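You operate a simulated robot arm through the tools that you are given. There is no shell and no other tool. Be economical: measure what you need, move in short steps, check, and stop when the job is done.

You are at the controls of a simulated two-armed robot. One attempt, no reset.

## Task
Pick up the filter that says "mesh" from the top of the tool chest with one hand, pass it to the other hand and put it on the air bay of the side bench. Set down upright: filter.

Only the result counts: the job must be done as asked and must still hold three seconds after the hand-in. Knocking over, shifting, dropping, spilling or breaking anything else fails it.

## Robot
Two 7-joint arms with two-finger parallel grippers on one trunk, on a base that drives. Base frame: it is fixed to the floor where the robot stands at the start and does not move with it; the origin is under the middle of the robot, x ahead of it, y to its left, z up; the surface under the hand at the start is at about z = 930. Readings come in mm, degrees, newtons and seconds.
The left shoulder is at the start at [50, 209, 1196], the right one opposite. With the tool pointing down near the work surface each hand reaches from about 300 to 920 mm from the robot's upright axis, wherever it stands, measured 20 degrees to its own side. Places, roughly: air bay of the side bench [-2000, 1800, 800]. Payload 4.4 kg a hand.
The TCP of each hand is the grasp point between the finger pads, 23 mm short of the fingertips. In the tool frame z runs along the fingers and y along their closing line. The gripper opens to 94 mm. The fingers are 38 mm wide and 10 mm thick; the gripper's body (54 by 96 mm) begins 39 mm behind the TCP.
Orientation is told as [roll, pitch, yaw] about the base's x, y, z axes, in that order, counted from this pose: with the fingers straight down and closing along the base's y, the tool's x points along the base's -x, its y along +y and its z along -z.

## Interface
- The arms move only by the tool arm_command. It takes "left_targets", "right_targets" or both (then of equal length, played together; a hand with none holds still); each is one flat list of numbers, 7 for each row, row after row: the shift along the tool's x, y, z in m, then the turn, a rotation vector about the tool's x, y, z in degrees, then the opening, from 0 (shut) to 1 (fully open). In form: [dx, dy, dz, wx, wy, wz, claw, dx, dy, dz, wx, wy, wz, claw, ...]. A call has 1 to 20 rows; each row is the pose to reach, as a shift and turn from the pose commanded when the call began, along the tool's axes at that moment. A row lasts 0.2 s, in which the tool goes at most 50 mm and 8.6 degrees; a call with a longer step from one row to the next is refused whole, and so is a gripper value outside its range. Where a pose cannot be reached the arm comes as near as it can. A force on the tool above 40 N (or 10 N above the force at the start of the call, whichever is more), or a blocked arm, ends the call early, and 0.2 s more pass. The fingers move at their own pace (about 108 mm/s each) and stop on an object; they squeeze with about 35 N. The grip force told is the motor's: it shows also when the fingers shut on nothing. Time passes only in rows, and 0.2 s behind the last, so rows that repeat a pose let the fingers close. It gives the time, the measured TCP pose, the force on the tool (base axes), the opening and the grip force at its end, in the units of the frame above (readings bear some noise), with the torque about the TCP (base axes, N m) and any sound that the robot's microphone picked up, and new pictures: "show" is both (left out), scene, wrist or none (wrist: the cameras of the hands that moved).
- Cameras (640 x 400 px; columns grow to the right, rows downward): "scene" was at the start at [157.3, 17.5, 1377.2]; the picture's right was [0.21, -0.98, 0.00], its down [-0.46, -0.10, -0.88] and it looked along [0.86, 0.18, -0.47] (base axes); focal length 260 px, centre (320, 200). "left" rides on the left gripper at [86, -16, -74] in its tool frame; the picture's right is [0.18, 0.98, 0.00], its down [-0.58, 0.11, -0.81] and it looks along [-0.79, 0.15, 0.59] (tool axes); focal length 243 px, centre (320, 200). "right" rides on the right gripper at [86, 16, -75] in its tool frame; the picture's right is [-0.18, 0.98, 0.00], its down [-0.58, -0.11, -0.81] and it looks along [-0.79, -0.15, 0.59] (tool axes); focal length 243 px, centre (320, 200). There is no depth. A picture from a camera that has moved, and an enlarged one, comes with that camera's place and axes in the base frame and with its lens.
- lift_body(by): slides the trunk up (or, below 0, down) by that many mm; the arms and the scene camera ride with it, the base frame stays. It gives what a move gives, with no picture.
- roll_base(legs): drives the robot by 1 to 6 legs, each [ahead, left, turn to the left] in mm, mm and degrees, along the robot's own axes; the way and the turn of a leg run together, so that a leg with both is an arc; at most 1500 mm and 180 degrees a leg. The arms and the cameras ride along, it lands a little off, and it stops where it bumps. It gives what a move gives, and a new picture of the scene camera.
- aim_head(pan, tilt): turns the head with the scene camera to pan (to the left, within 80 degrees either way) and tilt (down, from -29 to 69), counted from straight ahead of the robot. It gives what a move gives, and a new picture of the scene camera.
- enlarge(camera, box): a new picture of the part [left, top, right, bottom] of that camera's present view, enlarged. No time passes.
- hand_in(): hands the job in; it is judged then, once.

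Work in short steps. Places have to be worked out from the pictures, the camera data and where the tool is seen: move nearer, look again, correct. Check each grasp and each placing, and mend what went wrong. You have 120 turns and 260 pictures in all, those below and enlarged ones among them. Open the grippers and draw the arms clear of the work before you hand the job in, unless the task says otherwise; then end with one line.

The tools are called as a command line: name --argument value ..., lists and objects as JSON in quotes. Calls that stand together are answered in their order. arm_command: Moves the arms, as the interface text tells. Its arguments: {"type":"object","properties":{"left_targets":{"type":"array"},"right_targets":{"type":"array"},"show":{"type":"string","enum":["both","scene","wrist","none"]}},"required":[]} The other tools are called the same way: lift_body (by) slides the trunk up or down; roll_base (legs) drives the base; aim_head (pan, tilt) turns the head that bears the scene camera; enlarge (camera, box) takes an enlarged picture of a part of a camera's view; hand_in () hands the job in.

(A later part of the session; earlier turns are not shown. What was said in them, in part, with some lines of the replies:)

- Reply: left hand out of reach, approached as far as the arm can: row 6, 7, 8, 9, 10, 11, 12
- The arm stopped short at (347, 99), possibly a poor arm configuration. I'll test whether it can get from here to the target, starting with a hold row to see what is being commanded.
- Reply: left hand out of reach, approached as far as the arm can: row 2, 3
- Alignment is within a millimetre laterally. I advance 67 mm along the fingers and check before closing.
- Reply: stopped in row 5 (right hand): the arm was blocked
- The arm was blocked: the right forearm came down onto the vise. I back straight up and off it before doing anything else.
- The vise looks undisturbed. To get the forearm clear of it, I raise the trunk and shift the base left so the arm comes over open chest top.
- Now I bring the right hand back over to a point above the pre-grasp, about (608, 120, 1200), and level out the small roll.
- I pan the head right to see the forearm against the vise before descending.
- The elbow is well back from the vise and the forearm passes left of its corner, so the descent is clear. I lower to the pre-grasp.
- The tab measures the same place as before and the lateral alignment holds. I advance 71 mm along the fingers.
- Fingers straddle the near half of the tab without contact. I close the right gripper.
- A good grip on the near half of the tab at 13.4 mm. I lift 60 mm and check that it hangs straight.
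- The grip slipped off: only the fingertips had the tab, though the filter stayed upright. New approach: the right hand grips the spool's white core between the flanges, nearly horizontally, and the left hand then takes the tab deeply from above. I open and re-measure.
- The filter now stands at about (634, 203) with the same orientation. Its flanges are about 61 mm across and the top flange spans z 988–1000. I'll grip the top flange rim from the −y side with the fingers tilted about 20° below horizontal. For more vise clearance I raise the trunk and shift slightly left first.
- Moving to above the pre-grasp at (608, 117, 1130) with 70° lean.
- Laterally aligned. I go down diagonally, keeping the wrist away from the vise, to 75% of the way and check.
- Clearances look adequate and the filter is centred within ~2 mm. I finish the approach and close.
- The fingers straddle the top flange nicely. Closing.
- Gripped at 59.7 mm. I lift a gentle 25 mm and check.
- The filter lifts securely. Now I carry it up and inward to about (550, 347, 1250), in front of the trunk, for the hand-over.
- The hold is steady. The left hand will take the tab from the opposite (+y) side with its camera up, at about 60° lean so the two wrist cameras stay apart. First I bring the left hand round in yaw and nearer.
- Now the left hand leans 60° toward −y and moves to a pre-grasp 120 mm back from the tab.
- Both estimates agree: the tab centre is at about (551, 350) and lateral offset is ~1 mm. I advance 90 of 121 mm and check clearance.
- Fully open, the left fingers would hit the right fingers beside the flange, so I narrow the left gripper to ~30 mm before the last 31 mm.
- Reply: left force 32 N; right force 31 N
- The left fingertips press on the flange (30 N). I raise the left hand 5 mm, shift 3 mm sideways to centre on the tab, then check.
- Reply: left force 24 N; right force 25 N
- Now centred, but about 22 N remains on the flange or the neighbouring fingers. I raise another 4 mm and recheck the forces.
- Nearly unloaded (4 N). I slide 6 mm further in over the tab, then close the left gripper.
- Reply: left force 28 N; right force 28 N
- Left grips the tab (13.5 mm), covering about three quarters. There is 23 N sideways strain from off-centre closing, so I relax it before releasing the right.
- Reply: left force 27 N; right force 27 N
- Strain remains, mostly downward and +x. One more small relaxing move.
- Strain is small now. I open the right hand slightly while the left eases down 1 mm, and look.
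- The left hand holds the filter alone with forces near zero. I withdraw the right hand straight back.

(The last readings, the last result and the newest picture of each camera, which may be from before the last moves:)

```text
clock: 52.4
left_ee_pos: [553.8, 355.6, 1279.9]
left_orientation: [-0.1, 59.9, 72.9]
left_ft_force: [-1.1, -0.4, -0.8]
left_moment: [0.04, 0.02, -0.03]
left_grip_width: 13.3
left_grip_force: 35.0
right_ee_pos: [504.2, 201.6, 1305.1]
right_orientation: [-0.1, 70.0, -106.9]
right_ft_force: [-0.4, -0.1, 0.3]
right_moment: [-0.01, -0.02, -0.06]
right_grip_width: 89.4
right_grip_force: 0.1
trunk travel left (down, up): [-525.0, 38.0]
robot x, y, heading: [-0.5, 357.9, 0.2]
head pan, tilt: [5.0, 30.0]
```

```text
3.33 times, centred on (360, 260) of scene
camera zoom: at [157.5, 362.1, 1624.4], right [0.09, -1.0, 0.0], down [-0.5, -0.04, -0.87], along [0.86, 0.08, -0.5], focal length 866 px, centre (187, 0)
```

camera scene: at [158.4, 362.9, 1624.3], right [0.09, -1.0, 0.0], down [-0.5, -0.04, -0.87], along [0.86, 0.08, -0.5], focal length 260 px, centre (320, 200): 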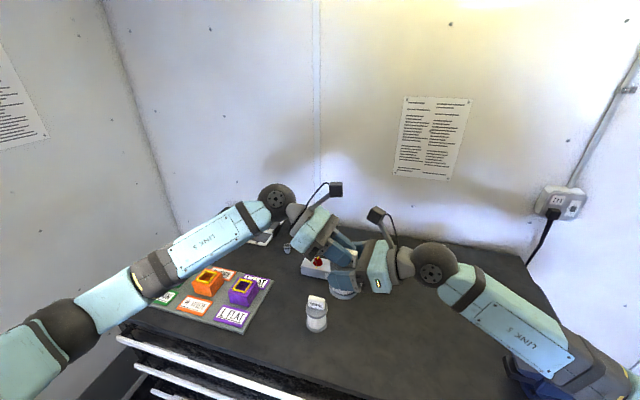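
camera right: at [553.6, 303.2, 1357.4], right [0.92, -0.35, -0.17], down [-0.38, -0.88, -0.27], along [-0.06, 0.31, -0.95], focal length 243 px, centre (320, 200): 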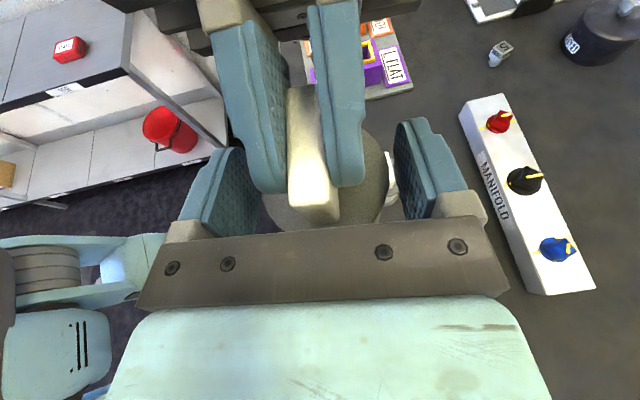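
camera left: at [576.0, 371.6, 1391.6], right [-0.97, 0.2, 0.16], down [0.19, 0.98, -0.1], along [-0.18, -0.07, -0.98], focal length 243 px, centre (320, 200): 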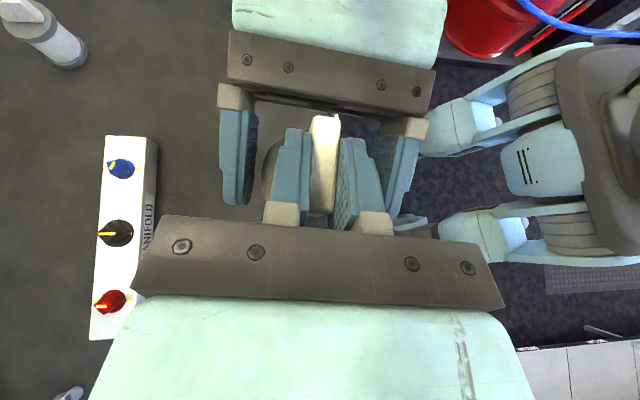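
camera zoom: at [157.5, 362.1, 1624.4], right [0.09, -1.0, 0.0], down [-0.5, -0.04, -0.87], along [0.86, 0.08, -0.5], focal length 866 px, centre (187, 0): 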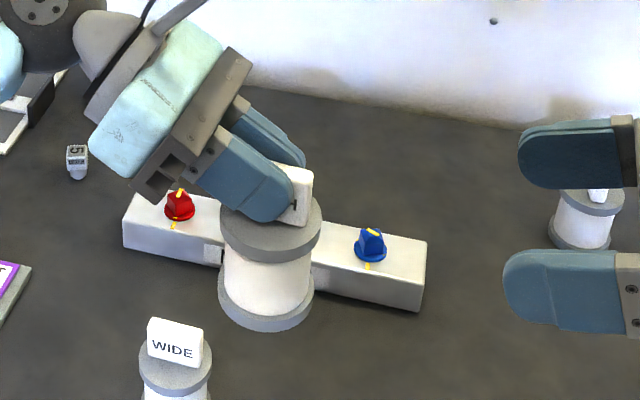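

Filter held upright by the left hand alone. I back away from the chest and look left toward the side bench.

roll_base --legs '[[-700, 0, 0]]'

aim_head --pan 78 --tilt 25

```text
clock: 56.3
left_ee_pos: [-146.2, 354.9, 1279.1]
left_orientation: [0.0, 60.0, 73.3]
left_ft_force: [-0.3, 0.9, -0.1]
left_moment: [0.03, -0.02, -0.03]
left_grip_width: 13.4
left_grip_force: 35.1
right_ee_pos: [-195.1, 200.8, 1304.5]
right_orientation: [-0.1, 69.9, -106.9]
right_ft_force: [0.5, -0.6, -0.3]
right_moment: [0.02, 0.0, -0.01]
right_grip_width: 89.0
right_grip_force: 0.0
trunk travel left (down, up): [-525.0, 38.0]
robot x, y, heading: [-703.2, 353.8, 0.1]
head pan, tilt: [5.0, 30.0]
camera scene: at [-541.8, 360.4, 1624.2], right [0.09, -1.0, 0.0], down [-0.5, -0.05, -0.87], along [0.86, 0.08, -0.5], focal length 260 px, centre (320, 200)
```

scene: 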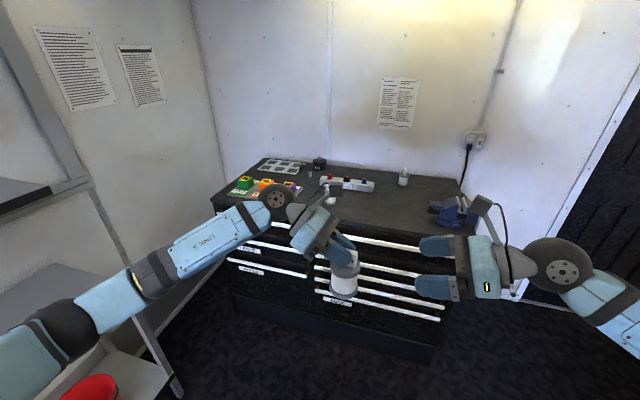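

```text
clock: 57.7
left_ee_pos: [-146.3, 354.5, 1279.4]
left_orientation: [0.1, 60.0, 73.2]
left_ft_force: [0.9, -0.3, -0.1]
left_moment: [0.02, -0.01, -0.01]
left_grip_width: 13.6
left_grip_force: 34.8
right_ee_pos: [-194.2, 202.1, 1304.6]
right_orientation: [-0.2, 69.8, -107.0]
right_ft_force: [-0.2, 0.5, 0.9]
right_moment: [0.0, 0.0, 0.03]
right_grip_width: 89.3
right_grip_force: 0.1
trunk travel left (down, up): [-525.0, 38.0]
robot x, y, heading: [-699.1, 352.5, -0.0]
head pan, tilt: [78.0, 25.0]
camera scene: at [-613.5, 442.2, 1632.3], right [0.98, -0.2, 0.0], down [-0.09, -0.41, -0.91], along [0.18, 0.89, -0.42], focal length 260 px, centre (320, 200)
```

scene: 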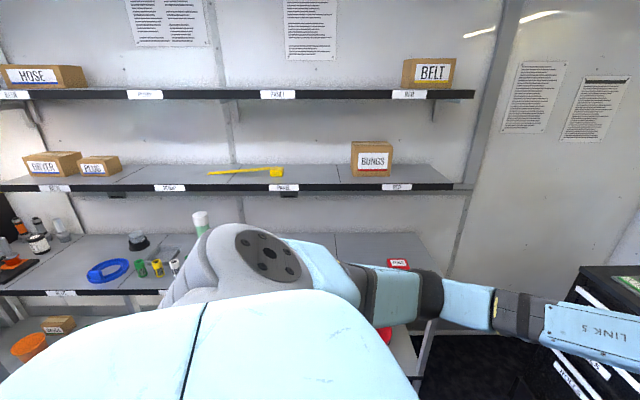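

A shelf rack is on the left; the side bench lies further along. I enlarge the left portion.

enlarge --camera "scene" --box '[0, 180, 220, 320]'

```text
2.86 times, centred on (110, 250) of scene
camera zoom: at [-613.5, 442.2, 1632.3], right [0.98, -0.2, 0.0], down [-0.09, -0.41, -0.91], along [0.18, 0.89, -0.42], focal length 742 px, centre (920, 57)
```

zoom: 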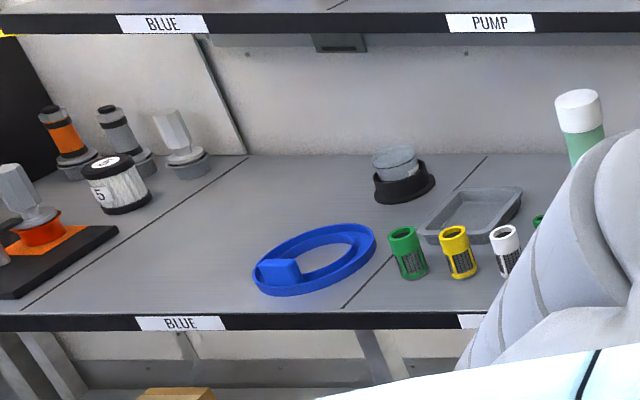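

Turning in place is clear of the rack, so I turn 115° left and look toward the bench.

roll_base --legs '[[0, 0, 115]]'

aim_head --pan 25 --tilt 25

```text
clock: 62.9
left_ee_pos: [-935.8, 854.7, 1278.9]
left_orientation: [0.1, 60.0, -172.2]
left_ft_force: [-0.2, 0.2, -1.1]
left_moment: [-0.04, 0.07, 0.01]
left_grip_width: 13.4
left_grip_force: 35.3
right_ee_pos: [-774.7, 875.0, 1304.4]
right_orientation: [0.0, 70.0, 7.9]
right_ft_force: [-0.1, 0.0, 0.2]
right_moment: [-0.02, 0.01, 0.02]
right_grip_width: 89.2
right_grip_force: 0.2
trunk travel left (down, up): [-525.0, 38.0]
robot x, y, heading: [-700.1, 348.4, 115.0]
head pan, tilt: [78.0, 25.0]
camera scene: at [-818.0, 391.8, 1632.3], right [-0.23, 0.97, 0.0], down [0.41, 0.1, -0.91], along [-0.88, -0.21, -0.42], focal length 260 px, centre (320, 200)
```

scene: 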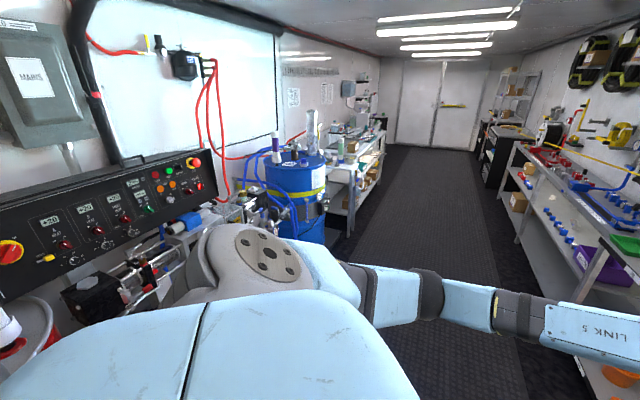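

```text
clock: 64.1
left_ee_pos: [-934.0, 854.8, 1279.6]
left_orientation: [0.0, 60.0, -172.1]
left_ft_force: [-0.5, 0.2, -0.1]
left_moment: [0.01, -0.01, -0.02]
left_grip_width: 13.5
left_grip_force: 34.9
right_ee_pos: [-774.7, 874.6, 1305.3]
right_orientation: [-0.1, 69.9, 7.9]
right_ft_force: [0.6, 0.2, 0.2]
right_moment: [0.01, -0.02, 0.0]
right_grip_width: 89.0
right_grip_force: 0.0
trunk travel left (down, up): [-525.0, 38.0]
robot x, y, heading: [-696.1, 354.3, 115.1]
head pan, tilt: [25.0, 25.0]
camera scene: at [-799.2, 471.7, 1632.3], right [0.64, 0.77, 0.0], down [0.32, -0.27, -0.91], along [-0.7, 0.58, -0.42], focal length 260 px, centre (320, 200)
```

scene: 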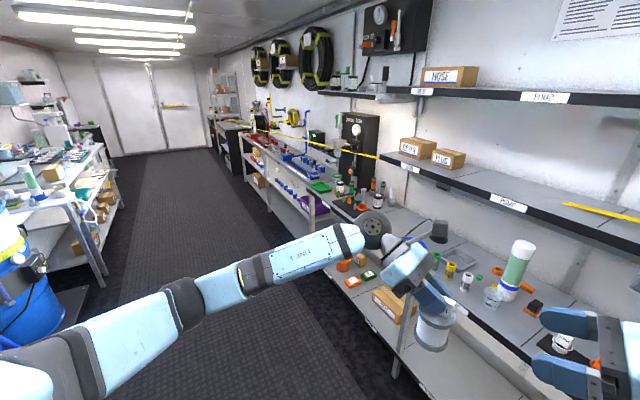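

The target (−2000, 1800, 800) projects near pixel (354, 202). I enlarge that area.

enlarge --camera "scene" --box '[290, 140, 450, 260]'

```text
3.33 times, centred on (370, 200) of scene
camera zoom: at [-799.2, 471.7, 1632.3], right [0.64, 0.77, 0.0], down [0.32, -0.27, -0.91], along [-0.7, 0.58, -0.42], focal length 866 px, centre (153, 200)
```

zoom: 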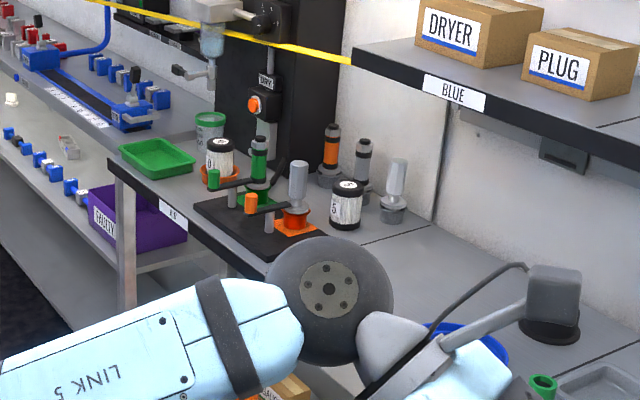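

An "AIR" label appears near a black plate with stations on the bench edge. I drive along the aisle to stand roughly in front, facing the bench.

roll_base --legs '[[0, 0, -25], [300, 0, 0], [0, 1150, 0]]'

aim_head --pan 10 --tilt 35

```text
clock: 77.7
left_ee_pos: [-1899.3, 1184.9, 1279.4]
left_orientation: [0.0, 59.8, 164.4]
left_ft_force: [0.1, -0.7, -0.9]
left_moment: [-0.03, 0.01, -0.02]
left_grip_width: 13.4
left_grip_force: 34.9
right_ee_pos: [-1746.0, 1139.0, 1305.0]
right_orientation: [0.0, 70.0, -15.6]
right_ft_force: [-0.2, 0.1, 0.3]
right_moment: [-0.01, -0.03, -0.02]
right_grip_width: 89.5
right_grip_force: 0.0
trunk travel left (down, up): [-525.0, 38.0]
robot x, y, heading: [-1886.1, 631.4, 91.5]
head pan, tilt: [25.0, 25.0]
camera scene: at [-1928.5, 779.4, 1632.3], right [0.89, 0.45, 0.0], down [0.19, -0.38, -0.91], along [-0.41, 0.81, -0.42], focal length 260 px, centre (320, 200)
```

scene: 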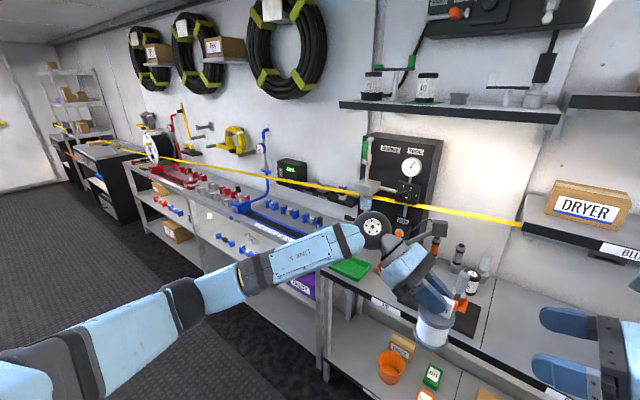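

```text
clock: 78.4
left_ee_pos: [-1900.0, 1185.2, 1279.8]
left_orientation: [0.0, 59.9, 164.4]
left_ft_force: [-0.1, -0.2, -0.6]
left_moment: [0.01, -0.02, 0.01]
left_grip_width: 13.4
left_grip_force: 34.7
right_ee_pos: [-1747.1, 1139.2, 1305.6]
right_orientation: [-0.1, 70.0, -15.5]
right_ft_force: [0.3, 0.7, 0.6]
right_moment: [0.04, -0.02, 0.0]
right_grip_width: 89.3
right_grip_force: 0.1
trunk travel left (down, up): [-525.0, 38.0]
robot x, y, heading: [-1887.1, 632.3, 91.6]
head pan, tilt: [10.0, 35.0]
camera scene: at [-1905.2, 783.3, 1616.6], right [0.98, 0.2, 0.0], down [0.12, -0.56, -0.82], along [-0.17, 0.8, -0.57], focal length 260 px, centre (320, 200)
```

scene: 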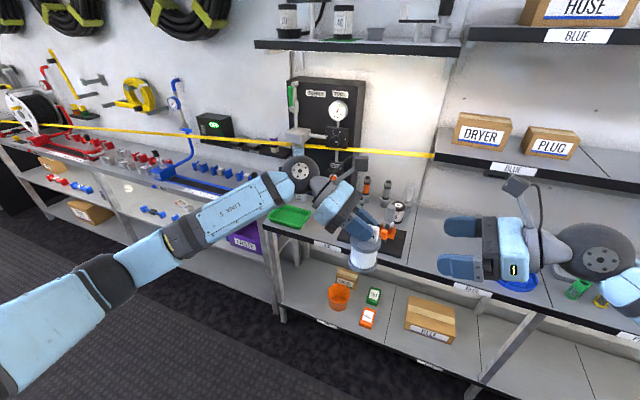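

The view is partly blocked by the arm. I enlarge the bay region.

enlarge --camera "scene" --box '[250, 130, 470, 290]'

enlarge --camera "left" --box '[0, 0, 640, 400]'

enlarge --camera "right" --box '[0, 0, 640, 400]'

```text
2.50 times, centred on (360, 210) of scene
camera zoom: at [-1905.2, 783.3, 1616.6], right [0.98, 0.2, 0.0], down [0.12, -0.56, -0.82], along [-0.17, 0.8, -0.57], focal length 650 px, centre (220, 175)
```

zoom: 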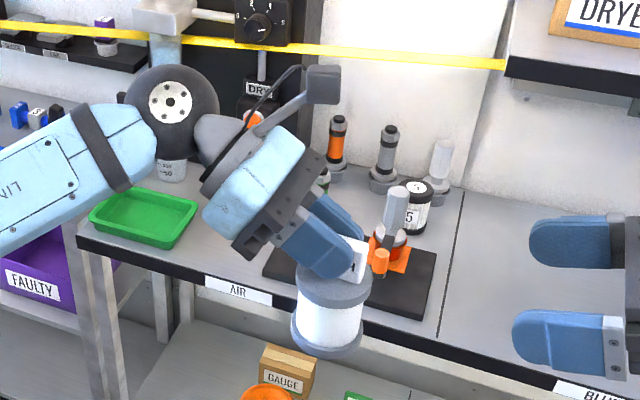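

```text
1.00 times, centred on (320, 200) of left (not enlarged: the box is as wide or as high as the picture)
camera zoom: at [-1916.4, 1205.9, 1391.3], right [-0.18, -0.97, 0.16], down [-0.98, 0.16, -0.1], along [0.07, -0.17, -0.98], focal length 243 px, centre (320, 200)
```

zoom: 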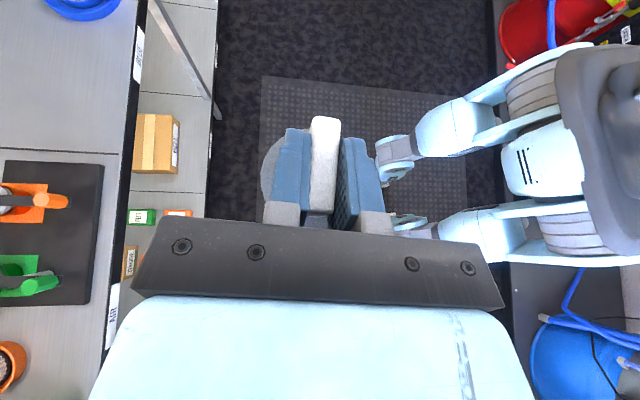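

```text
1.00 times, centred on (320, 200) of right (not enlarged: the box is as wide or as high as the picture)
camera zoom: at [-1702.6, 1144.6, 1412.8], right [0.33, 0.93, -0.17], down [0.89, -0.36, -0.27], along [-0.31, -0.07, -0.95], focal length 243 px, centre (320, 200)
```

zoom: 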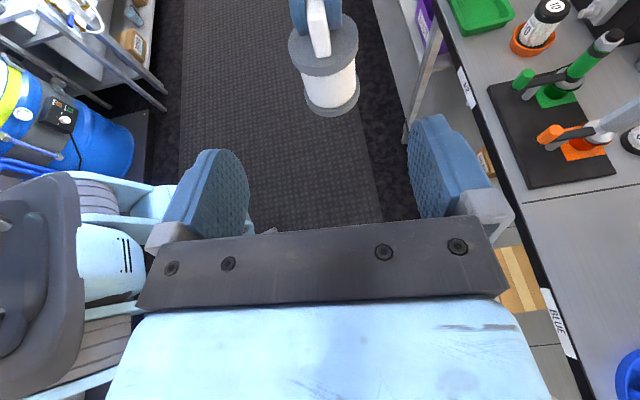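

The "AIR" bay is the bench section carrying that label, up to the seam before "BLUE". There's a free spot on its front between the green tray and the black plate, around (−2070, 1660). The bench is turned about 10°, so I square up to it and drive in closer.

roll_base --legs '[[0, 0, -10.6], [0, 190, 0], [300, 0, 0]]'

aim_head --pan 25 --tilt 45

enlarge --camera "left" --box '[0, 0, 640, 400]'

```text
clock: 83.1
left_ee_pos: [-1940.9, 1503.0, 1279.4]
left_orientation: [-0.1, 60.1, 153.5]
left_ft_force: [-0.6, -0.2, 0.0]
left_moment: [0.0, -0.01, 0.0]
left_grip_width: 13.2
left_grip_force: 35.3
right_ee_pos: [-1798.2, 1429.5, 1304.6]
right_orientation: [0.0, 69.9, -26.2]
right_ft_force: [-0.2, 0.5, 0.1]
right_moment: [0.0, -0.01, -0.01]
right_grip_width: 89.1
right_grip_force: 0.1
trunk travel left (down, up): [-525.0, 38.0]
robot x, y, heading: [-2031.9, 959.1, 80.9]
head pan, tilt: [10.0, 35.0]
camera scene: at [-2020.0, 1109.9, 1616.7], right [1.0, 0.02, 0.0], down [0.01, -0.57, -0.82], along [-0.01, 0.82, -0.57], focal length 260 px, centre (320, 200)
```

scene: 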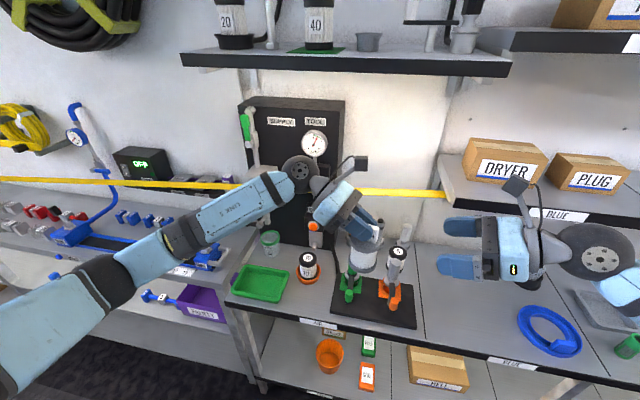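

```text
clock: 83.9
left_ee_pos: [-1940.7, 1504.4, 1279.4]
left_orientation: [0.1, 59.9, 153.7]
left_ft_force: [-0.1, 0.6, 0.1]
left_moment: [0.0, 0.0, 0.03]
left_grip_width: 13.1
left_grip_force: 34.6
right_ee_pos: [-1796.8, 1431.0, 1304.8]
right_orientation: [-0.1, 69.9, -26.3]
right_ft_force: [0.2, 0.2, 0.5]
right_moment: [0.01, -0.01, -0.01]
right_grip_width: 89.1
right_grip_force: 0.0
trunk travel left (down, up): [-525.0, 38.0]
robot x, y, heading: [-2030.8, 956.9, 81.1]
head pan, tilt: [25.0, 45.0]
camera scene: at [-2040.6, 1101.3, 1601.7], right [0.96, 0.27, 0.0], down [0.19, -0.68, -0.71], along [-0.19, 0.68, -0.71], focal length 260 px, centre (320, 200)
```

scene: 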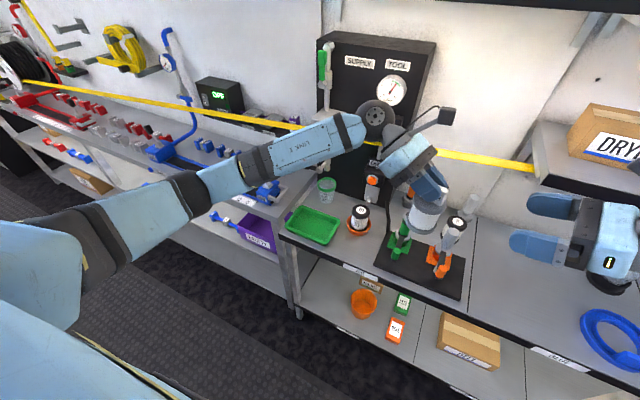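

```text
1.00 times, centred on (320, 200) of left (not enlarged: the box is as wide or as high as the picture)
camera zoom: at [-1952.5, 1528.2, 1391.1], right [-0.35, -0.92, 0.16], down [-0.93, 0.34, -0.1], along [0.04, -0.18, -0.98], focal length 243 px, centre (320, 200)
```

zoom: 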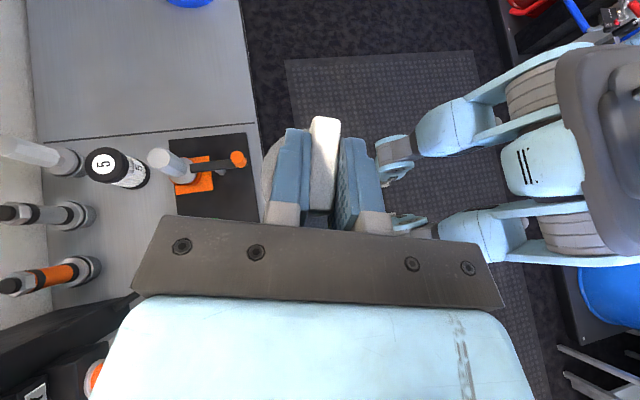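

I enlarge the free spot for a precise measure.

enlarge --camera "scene" --box '[260, 170, 480, 310]'

```text
2.86 times, centred on (370, 240) of scene
camera zoom: at [-2040.6, 1101.3, 1601.7], right [0.96, 0.27, 0.0], down [0.19, -0.68, -0.71], along [-0.19, 0.68, -0.71], focal length 742 px, centre (177, 86)
```

zoom: 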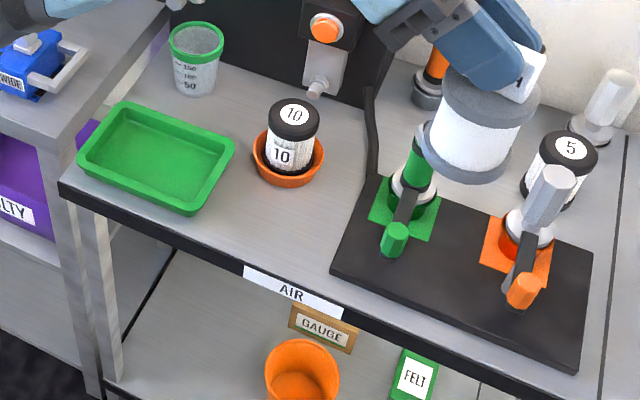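

The free spot is clear: I choose the filter centre at (−2078, 1657), with ~29 mm to the front edge and ~37 mm or more to the cup, tray and plate. I drive 70 mm closer, then lower the trunk 100 mm.

roll_base --legs '[[70, 0, 0]]'

lift_body --by -100

```text
clock: 84.9
left_ee_pos: [-1930.7, 1570.9, 1280.6]
left_orientation: [0.0, 60.1, 153.5]
left_ft_force: [-0.2, 0.2, -0.4]
left_moment: [0.03, 0.0, 0.0]
left_grip_width: 13.6
left_grip_force: 35.2
right_ee_pos: [-1786.9, 1497.4, 1306.1]
right_orientation: [0.1, 69.9, -26.2]
right_ft_force: [-0.2, -0.6, 0.8]
right_moment: [-0.01, 0.0, 0.04]
right_grip_width: 89.2
right_grip_force: 0.1
trunk travel left (down, up): [-525.0, 38.0]
robot x, y, heading: [-2019.7, 1026.5, 80.8]
head pan, tilt: [25.0, 45.0]
camera scene: at [-2029.9, 1167.6, 1601.9], right [0.96, 0.27, 0.0], down [0.19, -0.68, -0.71], along [-0.19, 0.68, -0.71], focal length 260 px, centre (320, 200)
```

scene: 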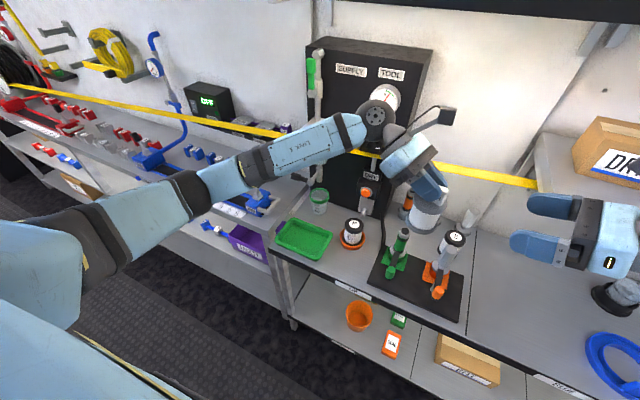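

```text
clock: 86.2
left_ee_pos: [-1929.0, 1571.6, 1178.9]
left_orientation: [-0.1, 59.9, 153.6]
left_ft_force: [-0.4, 0.0, 0.3]
left_moment: [0.02, 0.01, 0.01]
left_grip_width: 13.2
left_grip_force: 35.2
right_ee_pos: [-1786.4, 1498.1, 1205.9]
right_orientation: [0.0, 69.9, -26.3]
right_ft_force: [0.7, -0.3, -0.4]
right_moment: [0.03, 0.0, 0.03]
right_grip_width: 89.2
right_grip_force: 0.0
trunk travel left (down, up): [-425.0, 138.0]
robot x, y, heading: [-2020.8, 1021.5, 80.7]
head pan, tilt: [25.0, 45.0]
```

Now I swing the left hand over the spot at safe height, turning its yaw to ~175° so the gripper body stays clear of the bottle behind.

arm_command --left_targets '[-0.0155, -0.001, -0.0168, 2.3, 0, -1.34, 0, -0.0309, -0.0019, -0.0336, 4.6, 0, -2.68, 0, -0.0464, -0.0029, -0.0503, 6.9, 0, -4, 0, -0.0618, -0.0038, -0.0671, 9.25, 0, -5.35, 0, -0.0773, -0.0048, -0.0839, 11.6, 0, -6.7, 0, -0.0927, -0.0057, -0.1007, 13.9, 0, -8, 0, -0.1082, -0.0067, -0.1174, 16.2, 0, -9.4, 0, -0.1236, -0.0076, -0.1342, 18.5, 0, -10.7, 0, -0.1236, -0.0076, -0.1342, 18.5, 0, -10.7, 0]'

enlarge --camera "scene" --box '[240, 150, 480, 310]'

```text
clock: 88.2
left_ee_pos: [-2085.1, 1657.5, 1138.3]
left_orientation: [0.1, 60.1, 175.1]
left_ft_force: [-0.5, 0.5, 0.0]
left_moment: [-0.01, 0.01, 0.04]
left_grip_width: 13.3
left_grip_force: 35.0
right_ee_pos: [-1785.3, 1498.3, 1204.7]
right_orientation: [0.0, 69.8, -26.4]
right_ft_force: [-1.3, 0.3, 0.0]
right_moment: [0.0, -0.02, 0.02]
right_grip_width: 89.3
right_grip_force: 0.2
trunk travel left (down, up): [-425.0, 138.0]
robot x, y, heading: [-2019.2, 1024.3, 80.9]
head pan, tilt: [25.0, 45.0]
camera scene: at [-2029.2, 1168.9, 1501.7], right [0.96, 0.27, 0.0], down [0.19, -0.68, -0.71], along [-0.19, 0.68, -0.71], focal length 260 px, centre (320, 200)
camera left: at [-2104.9, 1675.7, 1250.9], right [0.01, -0.99, 0.16], down [-0.99, -0.02, -0.1], along [0.1, -0.16, -0.98], focal length 243 px, centre (320, 200)
```

scene: 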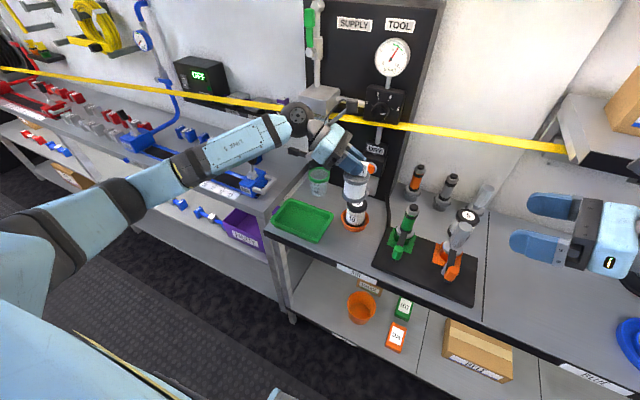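
left: 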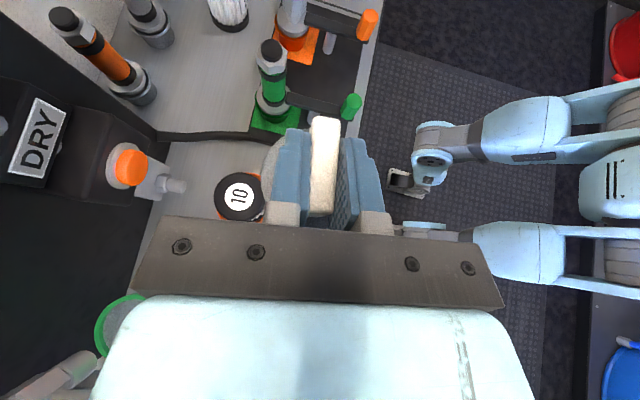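

```text
2.50 times, centred on (360, 230) of scene
camera zoom: at [-2029.2, 1168.9, 1501.7], right [0.96, 0.27, 0.0], down [0.19, -0.68, -0.71], along [-0.19, 0.68, -0.71], focal length 650 px, centre (220, 125)
```

zoom: 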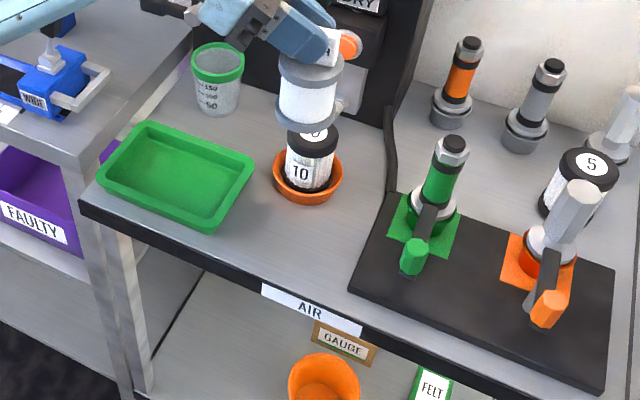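

Triangulating with both cameras puts the bench top nearer z ≈ 845 than 800, which moves the free spot to about (−2078, 1627). I shift there and descend to TCP z ≈ 1010, then look again.

arm_command --left_targets '[0, 0.0147, 0, 0, 0, 0, 0, 0, 0.0294, 0, 0, 0, 0, 0, -0.022, 0.0294, 0.0132, 0, 0, 0, 0, -0.044, 0.0294, 0.0264, 0, 0, 0, 0, -0.066, 0.0294, 0.0396, 0, 0, 0, 0, -0.088, 0.0294, 0.0528, 0, 0, 0, 0, -0.1097, 0.0294, 0.066, 0, 0, 0, 0, -0.1097, 0.0294, 0.066, 0, 0, 0, 0]'

enlarge --camera "scene" --box '[260, 160, 440, 300]'

```text
clock: 90.0
left_ee_pos: [-2084.8, 1628.5, 1011.4]
left_orientation: [0.1, 60.0, 175.0]
left_ft_force: [-0.3, 0.7, -0.5]
left_moment: [0.05, 0.01, 0.02]
left_grip_width: 13.6
left_grip_force: 35.0
right_ee_pos: [-1785.3, 1499.2, 1205.2]
right_orientation: [-0.1, 69.8, -26.4]
right_ft_force: [-0.5, -0.4, 0.8]
right_moment: [0.0, 0.01, 0.02]
right_grip_width: 89.3
right_grip_force: 0.0
trunk travel left (down, up): [-425.0, 138.0]
robot x, y, heading: [-2018.9, 1024.0, 80.8]
head pan, tilt: [25.0, 45.0]
camera scene: at [-2029.7, 1168.7, 1501.7], right [0.96, 0.27, 0.0], down [0.19, -0.68, -0.71], along [-0.19, 0.68, -0.71], focal length 260 px, centre (320, 200)
camera left: at [-2104.9, 1646.2, 1123.7], right [0.01, -0.99, 0.16], down [-0.99, -0.02, -0.1], along [0.1, -0.16, -0.98], focal length 243 px, centre (320, 200)
```

scene: 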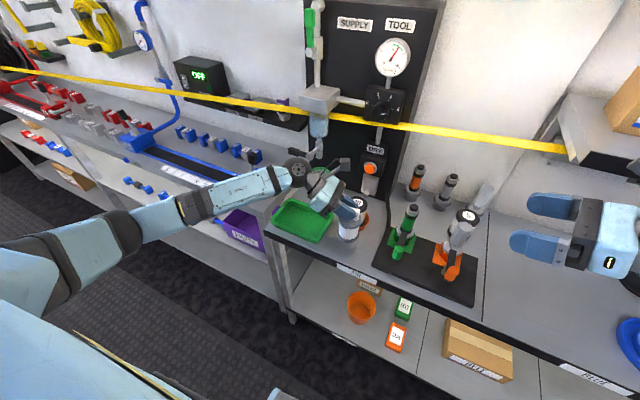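
left: 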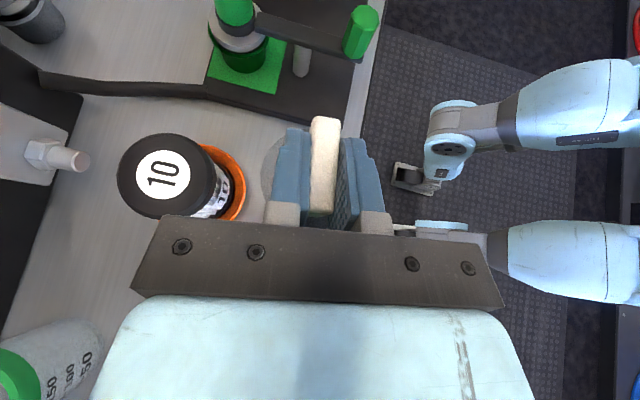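

```text
2.86 times, centred on (350, 230) of scene
camera zoom: at [-2029.7, 1168.7, 1501.7], right [0.96, 0.27, 0.0], down [0.19, -0.68, -0.71], along [-0.19, 0.68, -0.71], focal length 742 px, centre (234, 114)
```

zoom: 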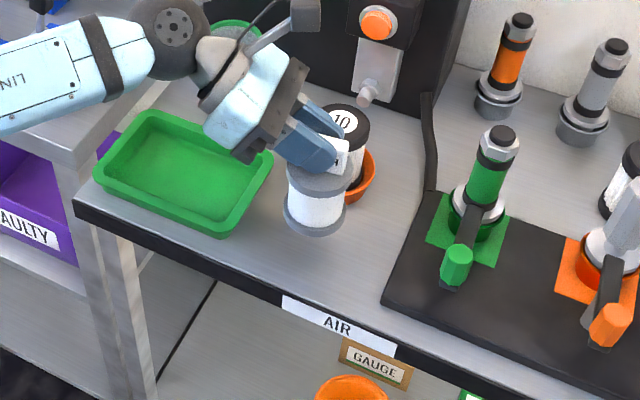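

The spot has ~23 mm clearance front and back and ~60 mm to the sides. I descend another 45 mm and check from the side.

arm_command --left_targets '[-0.013, 0, 0.0075, 0, 0, 0, 0, -0.026, 0, 0.015, 0, 0, 0, 0, -0.039, 0, 0.0224, 0, 0, 0, 0, -0.039, 0, 0.0224, 0, 0, 0, 0]'

enlarge --camera "scene" --box '[290, 180, 410, 290]'

```text
clock: 91.0
left_ee_pos: [-2085.2, 1628.8, 966.9]
left_orientation: [0.0, 60.0, 175.0]
left_ft_force: [0.4, -0.3, 0.0]
left_moment: [0.02, 0.01, 0.01]
left_grip_width: 13.3
left_grip_force: 34.8
right_ee_pos: [-1786.6, 1498.4, 1203.6]
right_orientation: [0.0, 70.0, -26.4]
right_ft_force: [-0.6, -0.3, 0.3]
right_moment: [0.02, -0.01, 0.04]
right_grip_width: 89.5
right_grip_force: 0.0
trunk travel left (down, up): [-425.0, 138.0]
robot x, y, heading: [-2022.4, 1027.3, 80.8]
head pan, tilt: [25.0, 45.0]
camera scene: at [-2029.7, 1168.8, 1501.7], right [0.96, 0.27, 0.0], down [0.19, -0.68, -0.71], along [-0.19, 0.68, -0.71], focal length 260 px, centre (320, 200)
camera left: at [-2105.1, 1645.8, 1077.3], right [0.01, -0.99, 0.16], down [-0.99, -0.02, -0.1], along [0.1, -0.16, -0.98], focal length 243 px, centre (320, 200)
```

scene: 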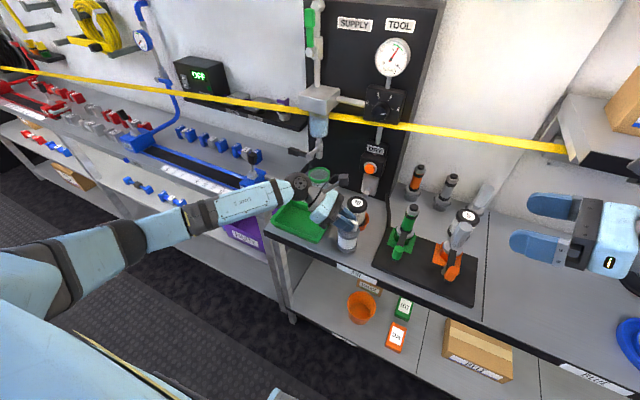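
left: 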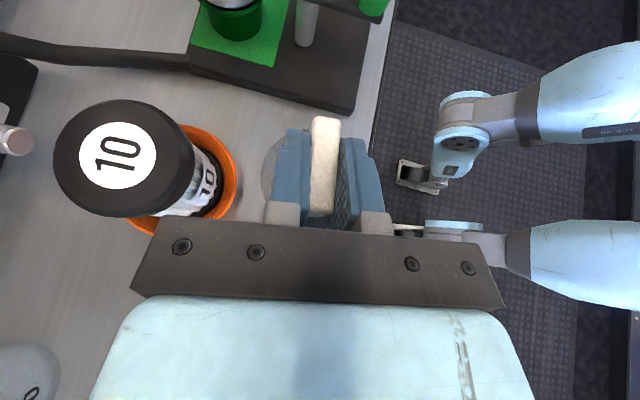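

```text
3.64 times, centred on (350, 235) of scene
camera zoom: at [-2029.7, 1168.8, 1501.7], right [0.96, 0.27, 0.0], down [0.19, -0.68, -0.71], along [-0.19, 0.68, -0.71], focal length 945 px, centre (211, 73)
```

zoom: 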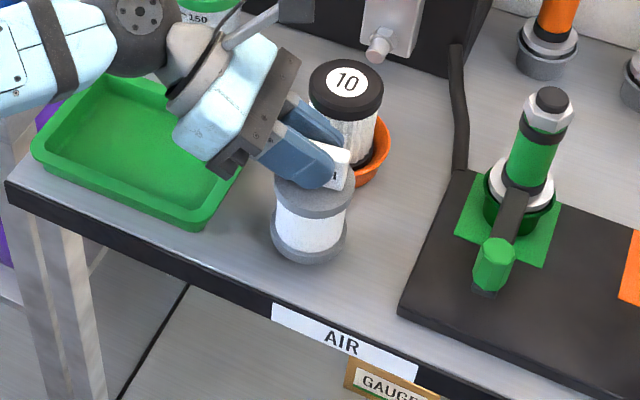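

Clear all round. I continue down in small steps, watching the force.

arm_command --left_targets '[-0.0052, 0, 0.003, 0, 0, 0, 0, -0.0104, 0, 0.006, 0, 0, 0, 0, -0.0104, 0, 0.006, 0, 0, 0, 0]' --show "none"

enlarge --camera "scene" --box '[310, 200, 390, 270]'

```text
clock: 91.8
left_ee_pos: [-2085.8, 1627.5, 954.6]
left_orientation: [0.1, 59.9, 175.0]
left_ft_force: [0.4, -0.2, 0.6]
left_moment: [-0.01, 0.0, 0.01]
left_grip_width: 13.3
left_grip_force: 35.0
right_ee_pos: [-1786.3, 1499.3, 1204.3]
right_orientation: [-0.1, 69.9, -26.4]
right_ft_force: [-0.2, -0.3, 1.3]
right_moment: [0.0, -0.01, 0.0]
right_grip_width: 89.0
right_grip_force: 0.1
trunk travel left (down, up): [-425.0, 138.0]
robot x, y, heading: [-2020.6, 1024.9, 80.9]
head pan, tilt: [25.0, 45.0]
```

```text
5.71 times, centred on (350, 235) of scene
camera zoom: at [-2029.8, 1168.9, 1501.7], right [0.96, 0.27, 0.0], down [0.19, -0.68, -0.71], along [-0.19, 0.68, -0.71], focal length 1484 px, centre (149, 0)
```

zoom: 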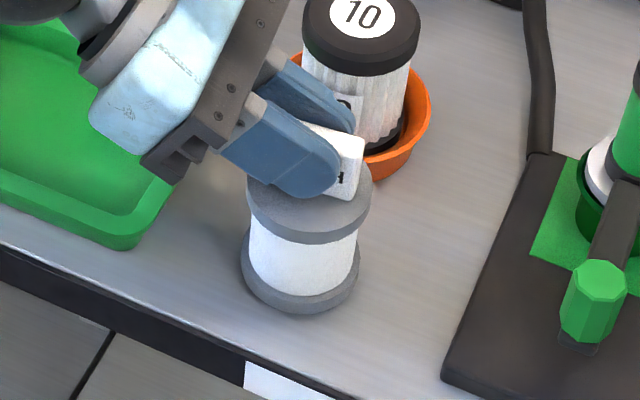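

No contact yet at TCP z 955. Continuing 12 mm more.

arm_command --left_targets '[-0.0035, 0, 0.002, 0, 0, 0, 0, -0.007, 0, 0.004, 0, 0, 0, 0, -0.0104, 0, 0.006, 0, 0, 0, 0, -0.0104, 0, 0.006, 0, 0, 0, 0]' --show "none"

enlarge --camera "scene" --box '[310, 200, 390, 270]'

```text
clock: 92.8
left_ee_pos: [-2086.0, 1627.3, 947.0]
left_orientation: [-0.9, 60.2, 174.3]
left_ft_force: [-4.8, 4.8, 37.3]
left_moment: [-0.28, 0.28, -0.02]
left_grip_width: 13.3
left_grip_force: 35.1
right_ee_pos: [-1786.8, 1496.6, 1207.1]
right_orientation: [0.4, 70.0, -25.9]
right_ft_force: [0.2, 0.0, 0.2]
right_moment: [-0.04, 0.03, -0.04]
right_grip_width: 89.4
right_grip_force: 0.0
trunk travel left (down, up): [-425.0, 138.0]
robot x, y, heading: [-2019.8, 1026.4, 81.0]
head pan, tilt: [25.0, 45.0]
```

```text
5.71 times, centred on (350, 235) of scene
camera zoom: at [-2029.9, 1164.7, 1502.7], right [0.96, 0.27, 0.0], down [0.19, -0.68, -0.71], along [-0.19, 0.68, -0.7], focal length 1484 px, centre (149, 0)
```

zoom: 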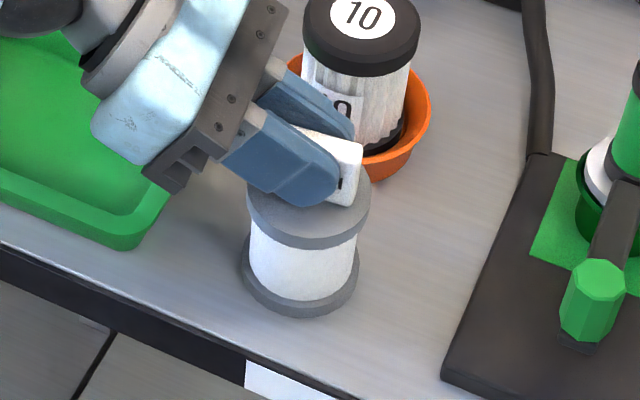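

Contact: 37 N upward and the filter no longer moves, so it's resting on the bench. I ease up 5 mm to unload.

arm_command --left_targets '[0.002, 0, -0.0012, 0, 0, 0, 0, 0.0043, 0, -0.0025, 0, 0, 0, 0, 0.0043, 0, -0.0025, 0, 0, 0, 0]' --show "wrist"

enlarge --camera "scene" --box '[310, 200, 390, 270]'

```text
clock: 93.6
left_ee_pos: [-2085.1, 1626.8, 947.8]
left_orientation: [-0.2, 60.0, 174.9]
left_ft_force: [4.1, 6.6, 18.6]
left_moment: [0.32, -0.94, 0.23]
left_grip_width: 13.3
left_grip_force: 35.0
right_ee_pos: [-1786.2, 1497.9, 1205.3]
right_orientation: [0.1, 70.0, -26.1]
right_ft_force: [0.6, -1.2, 0.9]
right_moment: [0.0, -0.01, 0.0]
right_grip_width: 89.5
right_grip_force: 0.1
trunk travel left (down, up): [-425.0, 138.0]
robot x, y, heading: [-2015.2, 1026.1, 80.7]
head pan, tilt: [25.0, 45.0]
camera left: at [-2104.7, 1644.7, 1059.6], right [0.01, -0.99, 0.16], down [-0.99, -0.02, -0.1], along [0.1, -0.16, -0.98], focal length 243 px, centre (320, 200)
```

left: 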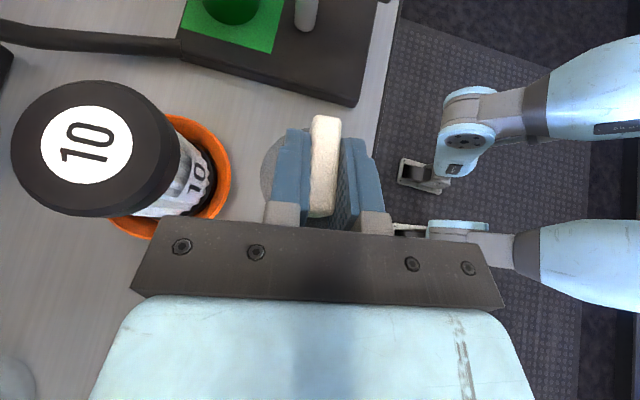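

```text
5.71 times, centred on (350, 235) of scene
camera zoom: at [-2029.1, 1167.3, 1501.8], right [0.96, 0.27, 0.0], down [0.19, -0.68, -0.71], along [-0.19, 0.68, -0.71], focal length 1484 px, centre (149, 0)
```

zoom: 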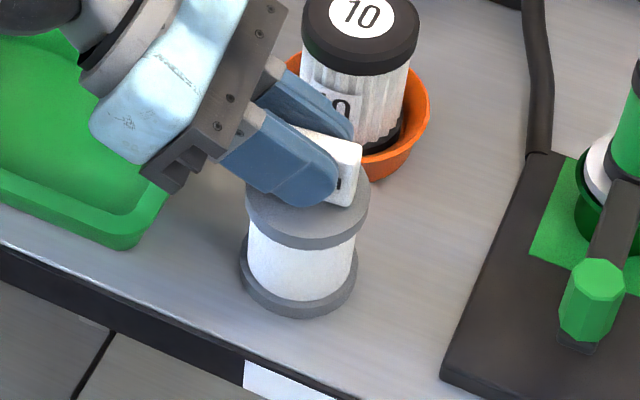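

Still 19 N; easing up 2.5 mm more before opening.

arm_command --left_targets '[0.0022, 0, -0.00125, 0, 0, 0, 0, 0.0022, 0, -0.00125, 0, 0, 0, 0]' --show "none"

```text
clock: 94.2
left_ee_pos: [-2086.6, 1626.6, 948.3]
left_orientation: [0.2, 59.8, 175.2]
left_ft_force: [0.6, 0.3, -0.9]
left_moment: [-0.01, 0.01, 0.0]
left_grip_width: 13.4
left_grip_force: 35.1
right_ee_pos: [-1786.7, 1497.3, 1205.2]
right_orientation: [0.0, 70.0, -26.2]
right_ft_force: [-0.3, 0.2, -1.0]
right_moment: [0.01, -0.04, -0.03]
right_grip_width: 89.2
right_grip_force: 0.1
trunk travel left (down, up): [-425.0, 138.0]
robot x, y, heading: [-2020.3, 1023.9, 80.8]
head pan, tilt: [25.0, 45.0]
```

Unloaded. I open the left gripper partway (about 35 mm) and check that the filter stands.

arm_command --left_targets '[0, 0, 0, 0, 0, 0, 0.22, 0, 0, 0, 0, 0, 0, 0.36, 0, 0, 0, 0, 0, 0, 0.36]' --show "wrist"

enlarge --camera "scene" --box '[310, 200, 390, 270]'

```text
clock: 95.0
left_ee_pos: [-2086.4, 1627.7, 949.7]
left_orientation: [0.1, 60.0, 174.9]
left_ft_force: [-0.2, 0.3, -0.4]
left_moment: [0.01, -0.01, -0.01]
left_grip_width: 33.8
left_grip_force: 0.1
right_ee_pos: [-1786.4, 1499.1, 1206.2]
right_orientation: [0.0, 69.9, -26.4]
right_ft_force: [-0.5, 0.6, 0.3]
right_moment: [0.01, -0.02, 0.01]
right_grip_width: 89.0
right_grip_force: 0.1
trunk travel left (down, up): [-425.0, 138.0]
robot x, y, heading: [-2022.7, 1024.5, 80.9]
head pan, tilt: [25.0, 45.0]
camera left: at [-2105.4, 1645.7, 1062.0], right [0.01, -0.99, 0.16], down [-0.99, -0.02, -0.1], along [0.1, -0.16, -0.98], focal length 243 px, centre (320, 200)
```

left: 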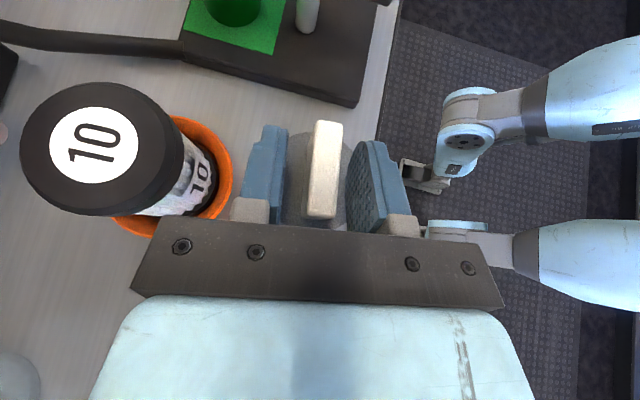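

```text
5.71 times, centred on (350, 235) of scene
camera zoom: at [-2029.7, 1168.8, 1501.7], right [0.96, 0.27, 0.0], down [0.19, -0.68, -0.71], along [-0.19, 0.68, -0.71], focal length 1484 px, centre (149, 0)
```

zoom: 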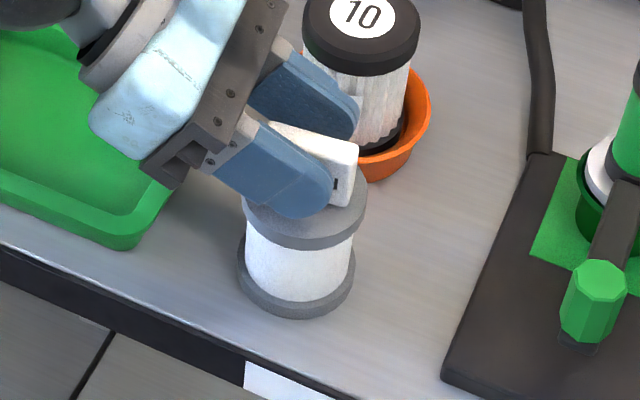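

The filter stands upright on its own. I withdraw along the fingers and then up.

arm_command --left_targets '[0, 0, -0.012, 0, 0, 0, 0.36, 0, 0, -0.025, 0, 0, 0, 0.36, 0, 0, -0.045, 0, 0, 0, 0.36, 0.02, 0, -0.07, 0, 0, 0, 0.36, 0.05, 0, -0.09, 0, 0, 0, 0.36, 0.08, 0, -0.11, 0, 0, 0, 0.36, 0.11, 0, -0.13, 0, 0, 0, 0.36]'

enlarge --camera "scene" --box '[270, 180, 430, 290]'

```text
clock: 96.6
left_ee_pos: [-2144.3, 1631.1, 1110.0]
left_orientation: [0.0, 60.0, 175.0]
left_ft_force: [0.5, 0.2, -0.4]
left_moment: [0.03, -0.02, 0.01]
left_grip_width: 33.7
left_grip_force: 0.0
right_ee_pos: [-1785.9, 1498.3, 1205.2]
right_orientation: [0.0, 69.9, -26.4]
right_ft_force: [0.2, -0.7, -0.6]
right_moment: [-0.03, 0.0, -0.01]
right_grip_width: 89.2
right_grip_force: 0.1
trunk travel left (down, up): [-425.0, 138.0]
robot x, y, heading: [-2019.7, 1024.7, 80.8]
head pan, tilt: [25.0, 45.0]
camera scene: at [-2029.4, 1168.4, 1501.7], right [0.96, 0.27, 0.0], down [0.19, -0.68, -0.71], along [-0.19, 0.68, -0.71], focal length 260 px, centre (320, 200)
camera left: at [-2163.8, 1648.7, 1221.2], right [0.01, -0.99, 0.16], down [-0.99, -0.02, -0.1], along [0.1, -0.16, -0.98], focal length 243 px, centre (320, 200)
```

scene: 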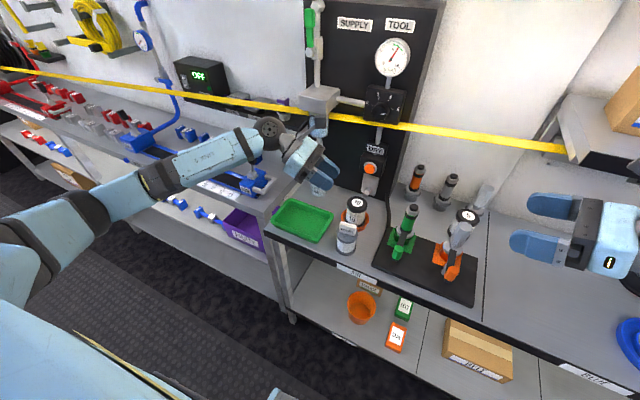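
left: 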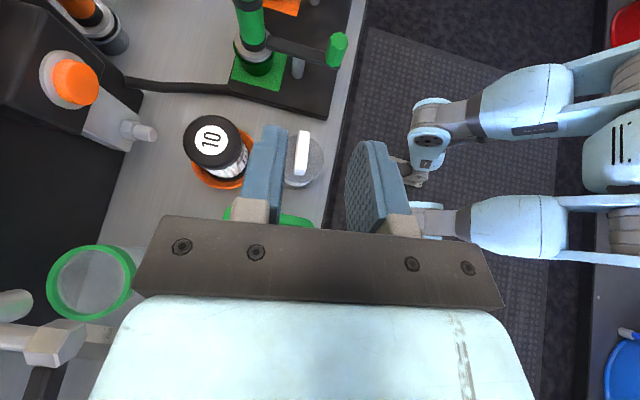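

```text
3.64 times, centred on (350, 235) of scene
camera zoom: at [-2029.4, 1168.4, 1501.7], right [0.96, 0.27, 0.0], down [0.19, -0.68, -0.71], along [-0.19, 0.68, -0.71], focal length 945 px, centre (211, 73)
```

zoom: 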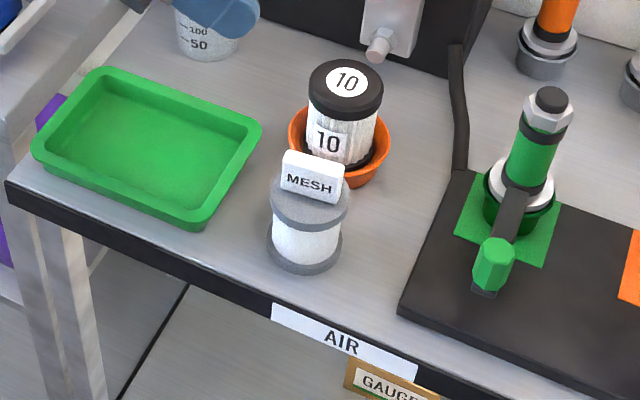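

MESH stands upright on the AIR bay, clear of everything. I open the left gripper fully and back the robot away.

roll_base --legs '[[-350, 0, 0]]'

arm_command --left_targets '[0, 0, 0, 0, 0, 0, 1, 0, 0, 0, 0, 0, 0, 1]' --show "none"

enlarge --camera "scene" --box '[260, 100, 440, 230]'

```text
clock: 98.9
left_ee_pos: [-2200.2, 1286.1, 1108.6]
left_orientation: [-0.1, 60.0, 174.9]
left_ft_force: [-0.3, 0.3, -1.0]
left_moment: [-0.01, -0.02, 0.01]
left_grip_width: 33.9
left_grip_force: 0.1
right_ee_pos: [-1842.1, 1152.2, 1205.0]
right_orientation: [0.1, 69.9, -26.3]
right_ft_force: [0.4, -0.3, 1.5]
right_moment: [-0.01, -0.01, -0.03]
right_grip_width: 89.5
right_grip_force: 0.0
trunk travel left (down, up): [-425.0, 138.0]
robot x, y, heading: [-2075.2, 678.7, 80.8]
head pan, tilt: [25.0, 45.0]
camera scene: at [-2085.7, 822.5, 1501.7], right [0.96, 0.27, 0.0], down [0.19, -0.68, -0.71], along [-0.19, 0.68, -0.71], focal length 260 px, centre (320, 200)
```

scene: 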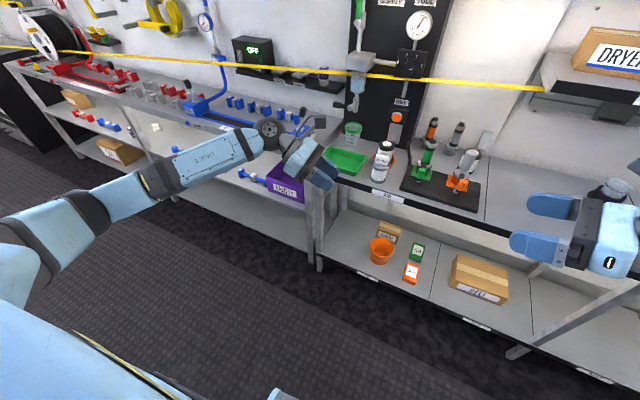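

```text
clock: 99.5
left_ee_pos: [-2199.6, 1284.6, 1108.1]
left_orientation: [0.0, 60.0, 175.0]
left_ft_force: [-0.5, -0.3, 0.0]
left_moment: [0.02, 0.01, 0.0]
left_grip_width: 94.0
left_grip_force: 0.0
right_ee_pos: [-1840.9, 1151.7, 1205.7]
right_orientation: [-0.1, 69.8, -26.5]
right_ft_force: [-0.5, 0.7, -0.1]
right_moment: [-0.02, 0.03, -0.02]
right_grip_width: 89.2
right_grip_force: 0.1
trunk travel left (down, up): [-425.0, 138.0]
robot x, y, heading: [-2076.8, 677.6, 80.7]
head pan, tilt: [25.0, 45.0]
```

```text
3.08 times, centred on (350, 165) of scene
camera zoom: at [-2085.7, 822.2, 1501.8], right [0.96, 0.27, 0.0], down [0.19, -0.68, -0.71], along [-0.19, 0.68, -0.71], focal length 799 px, centre (228, 308)
```

zoom: 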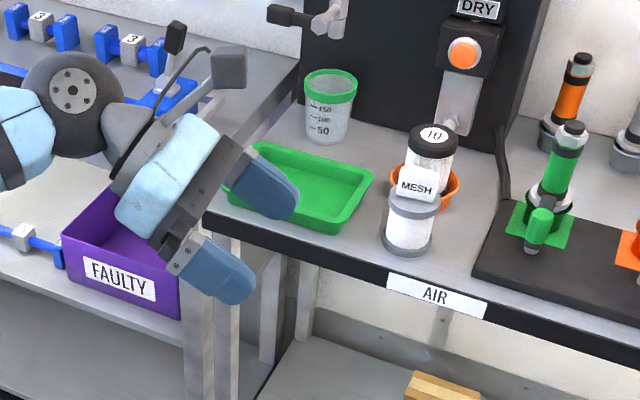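

The filter stands upright on the AIR bay, the grippers are open and both arms are clear. Handing in.

hand_in

```text
The job is handed in.
```

The "mesh" filter was picked up from the tool chest with the right hand and passed to the left. It now stands upright on the AIR bay of the side bench. On the way, the right forearm touched the vise once, and the first grip slipped. The filter stayed upright, and the vise looked unmoved.
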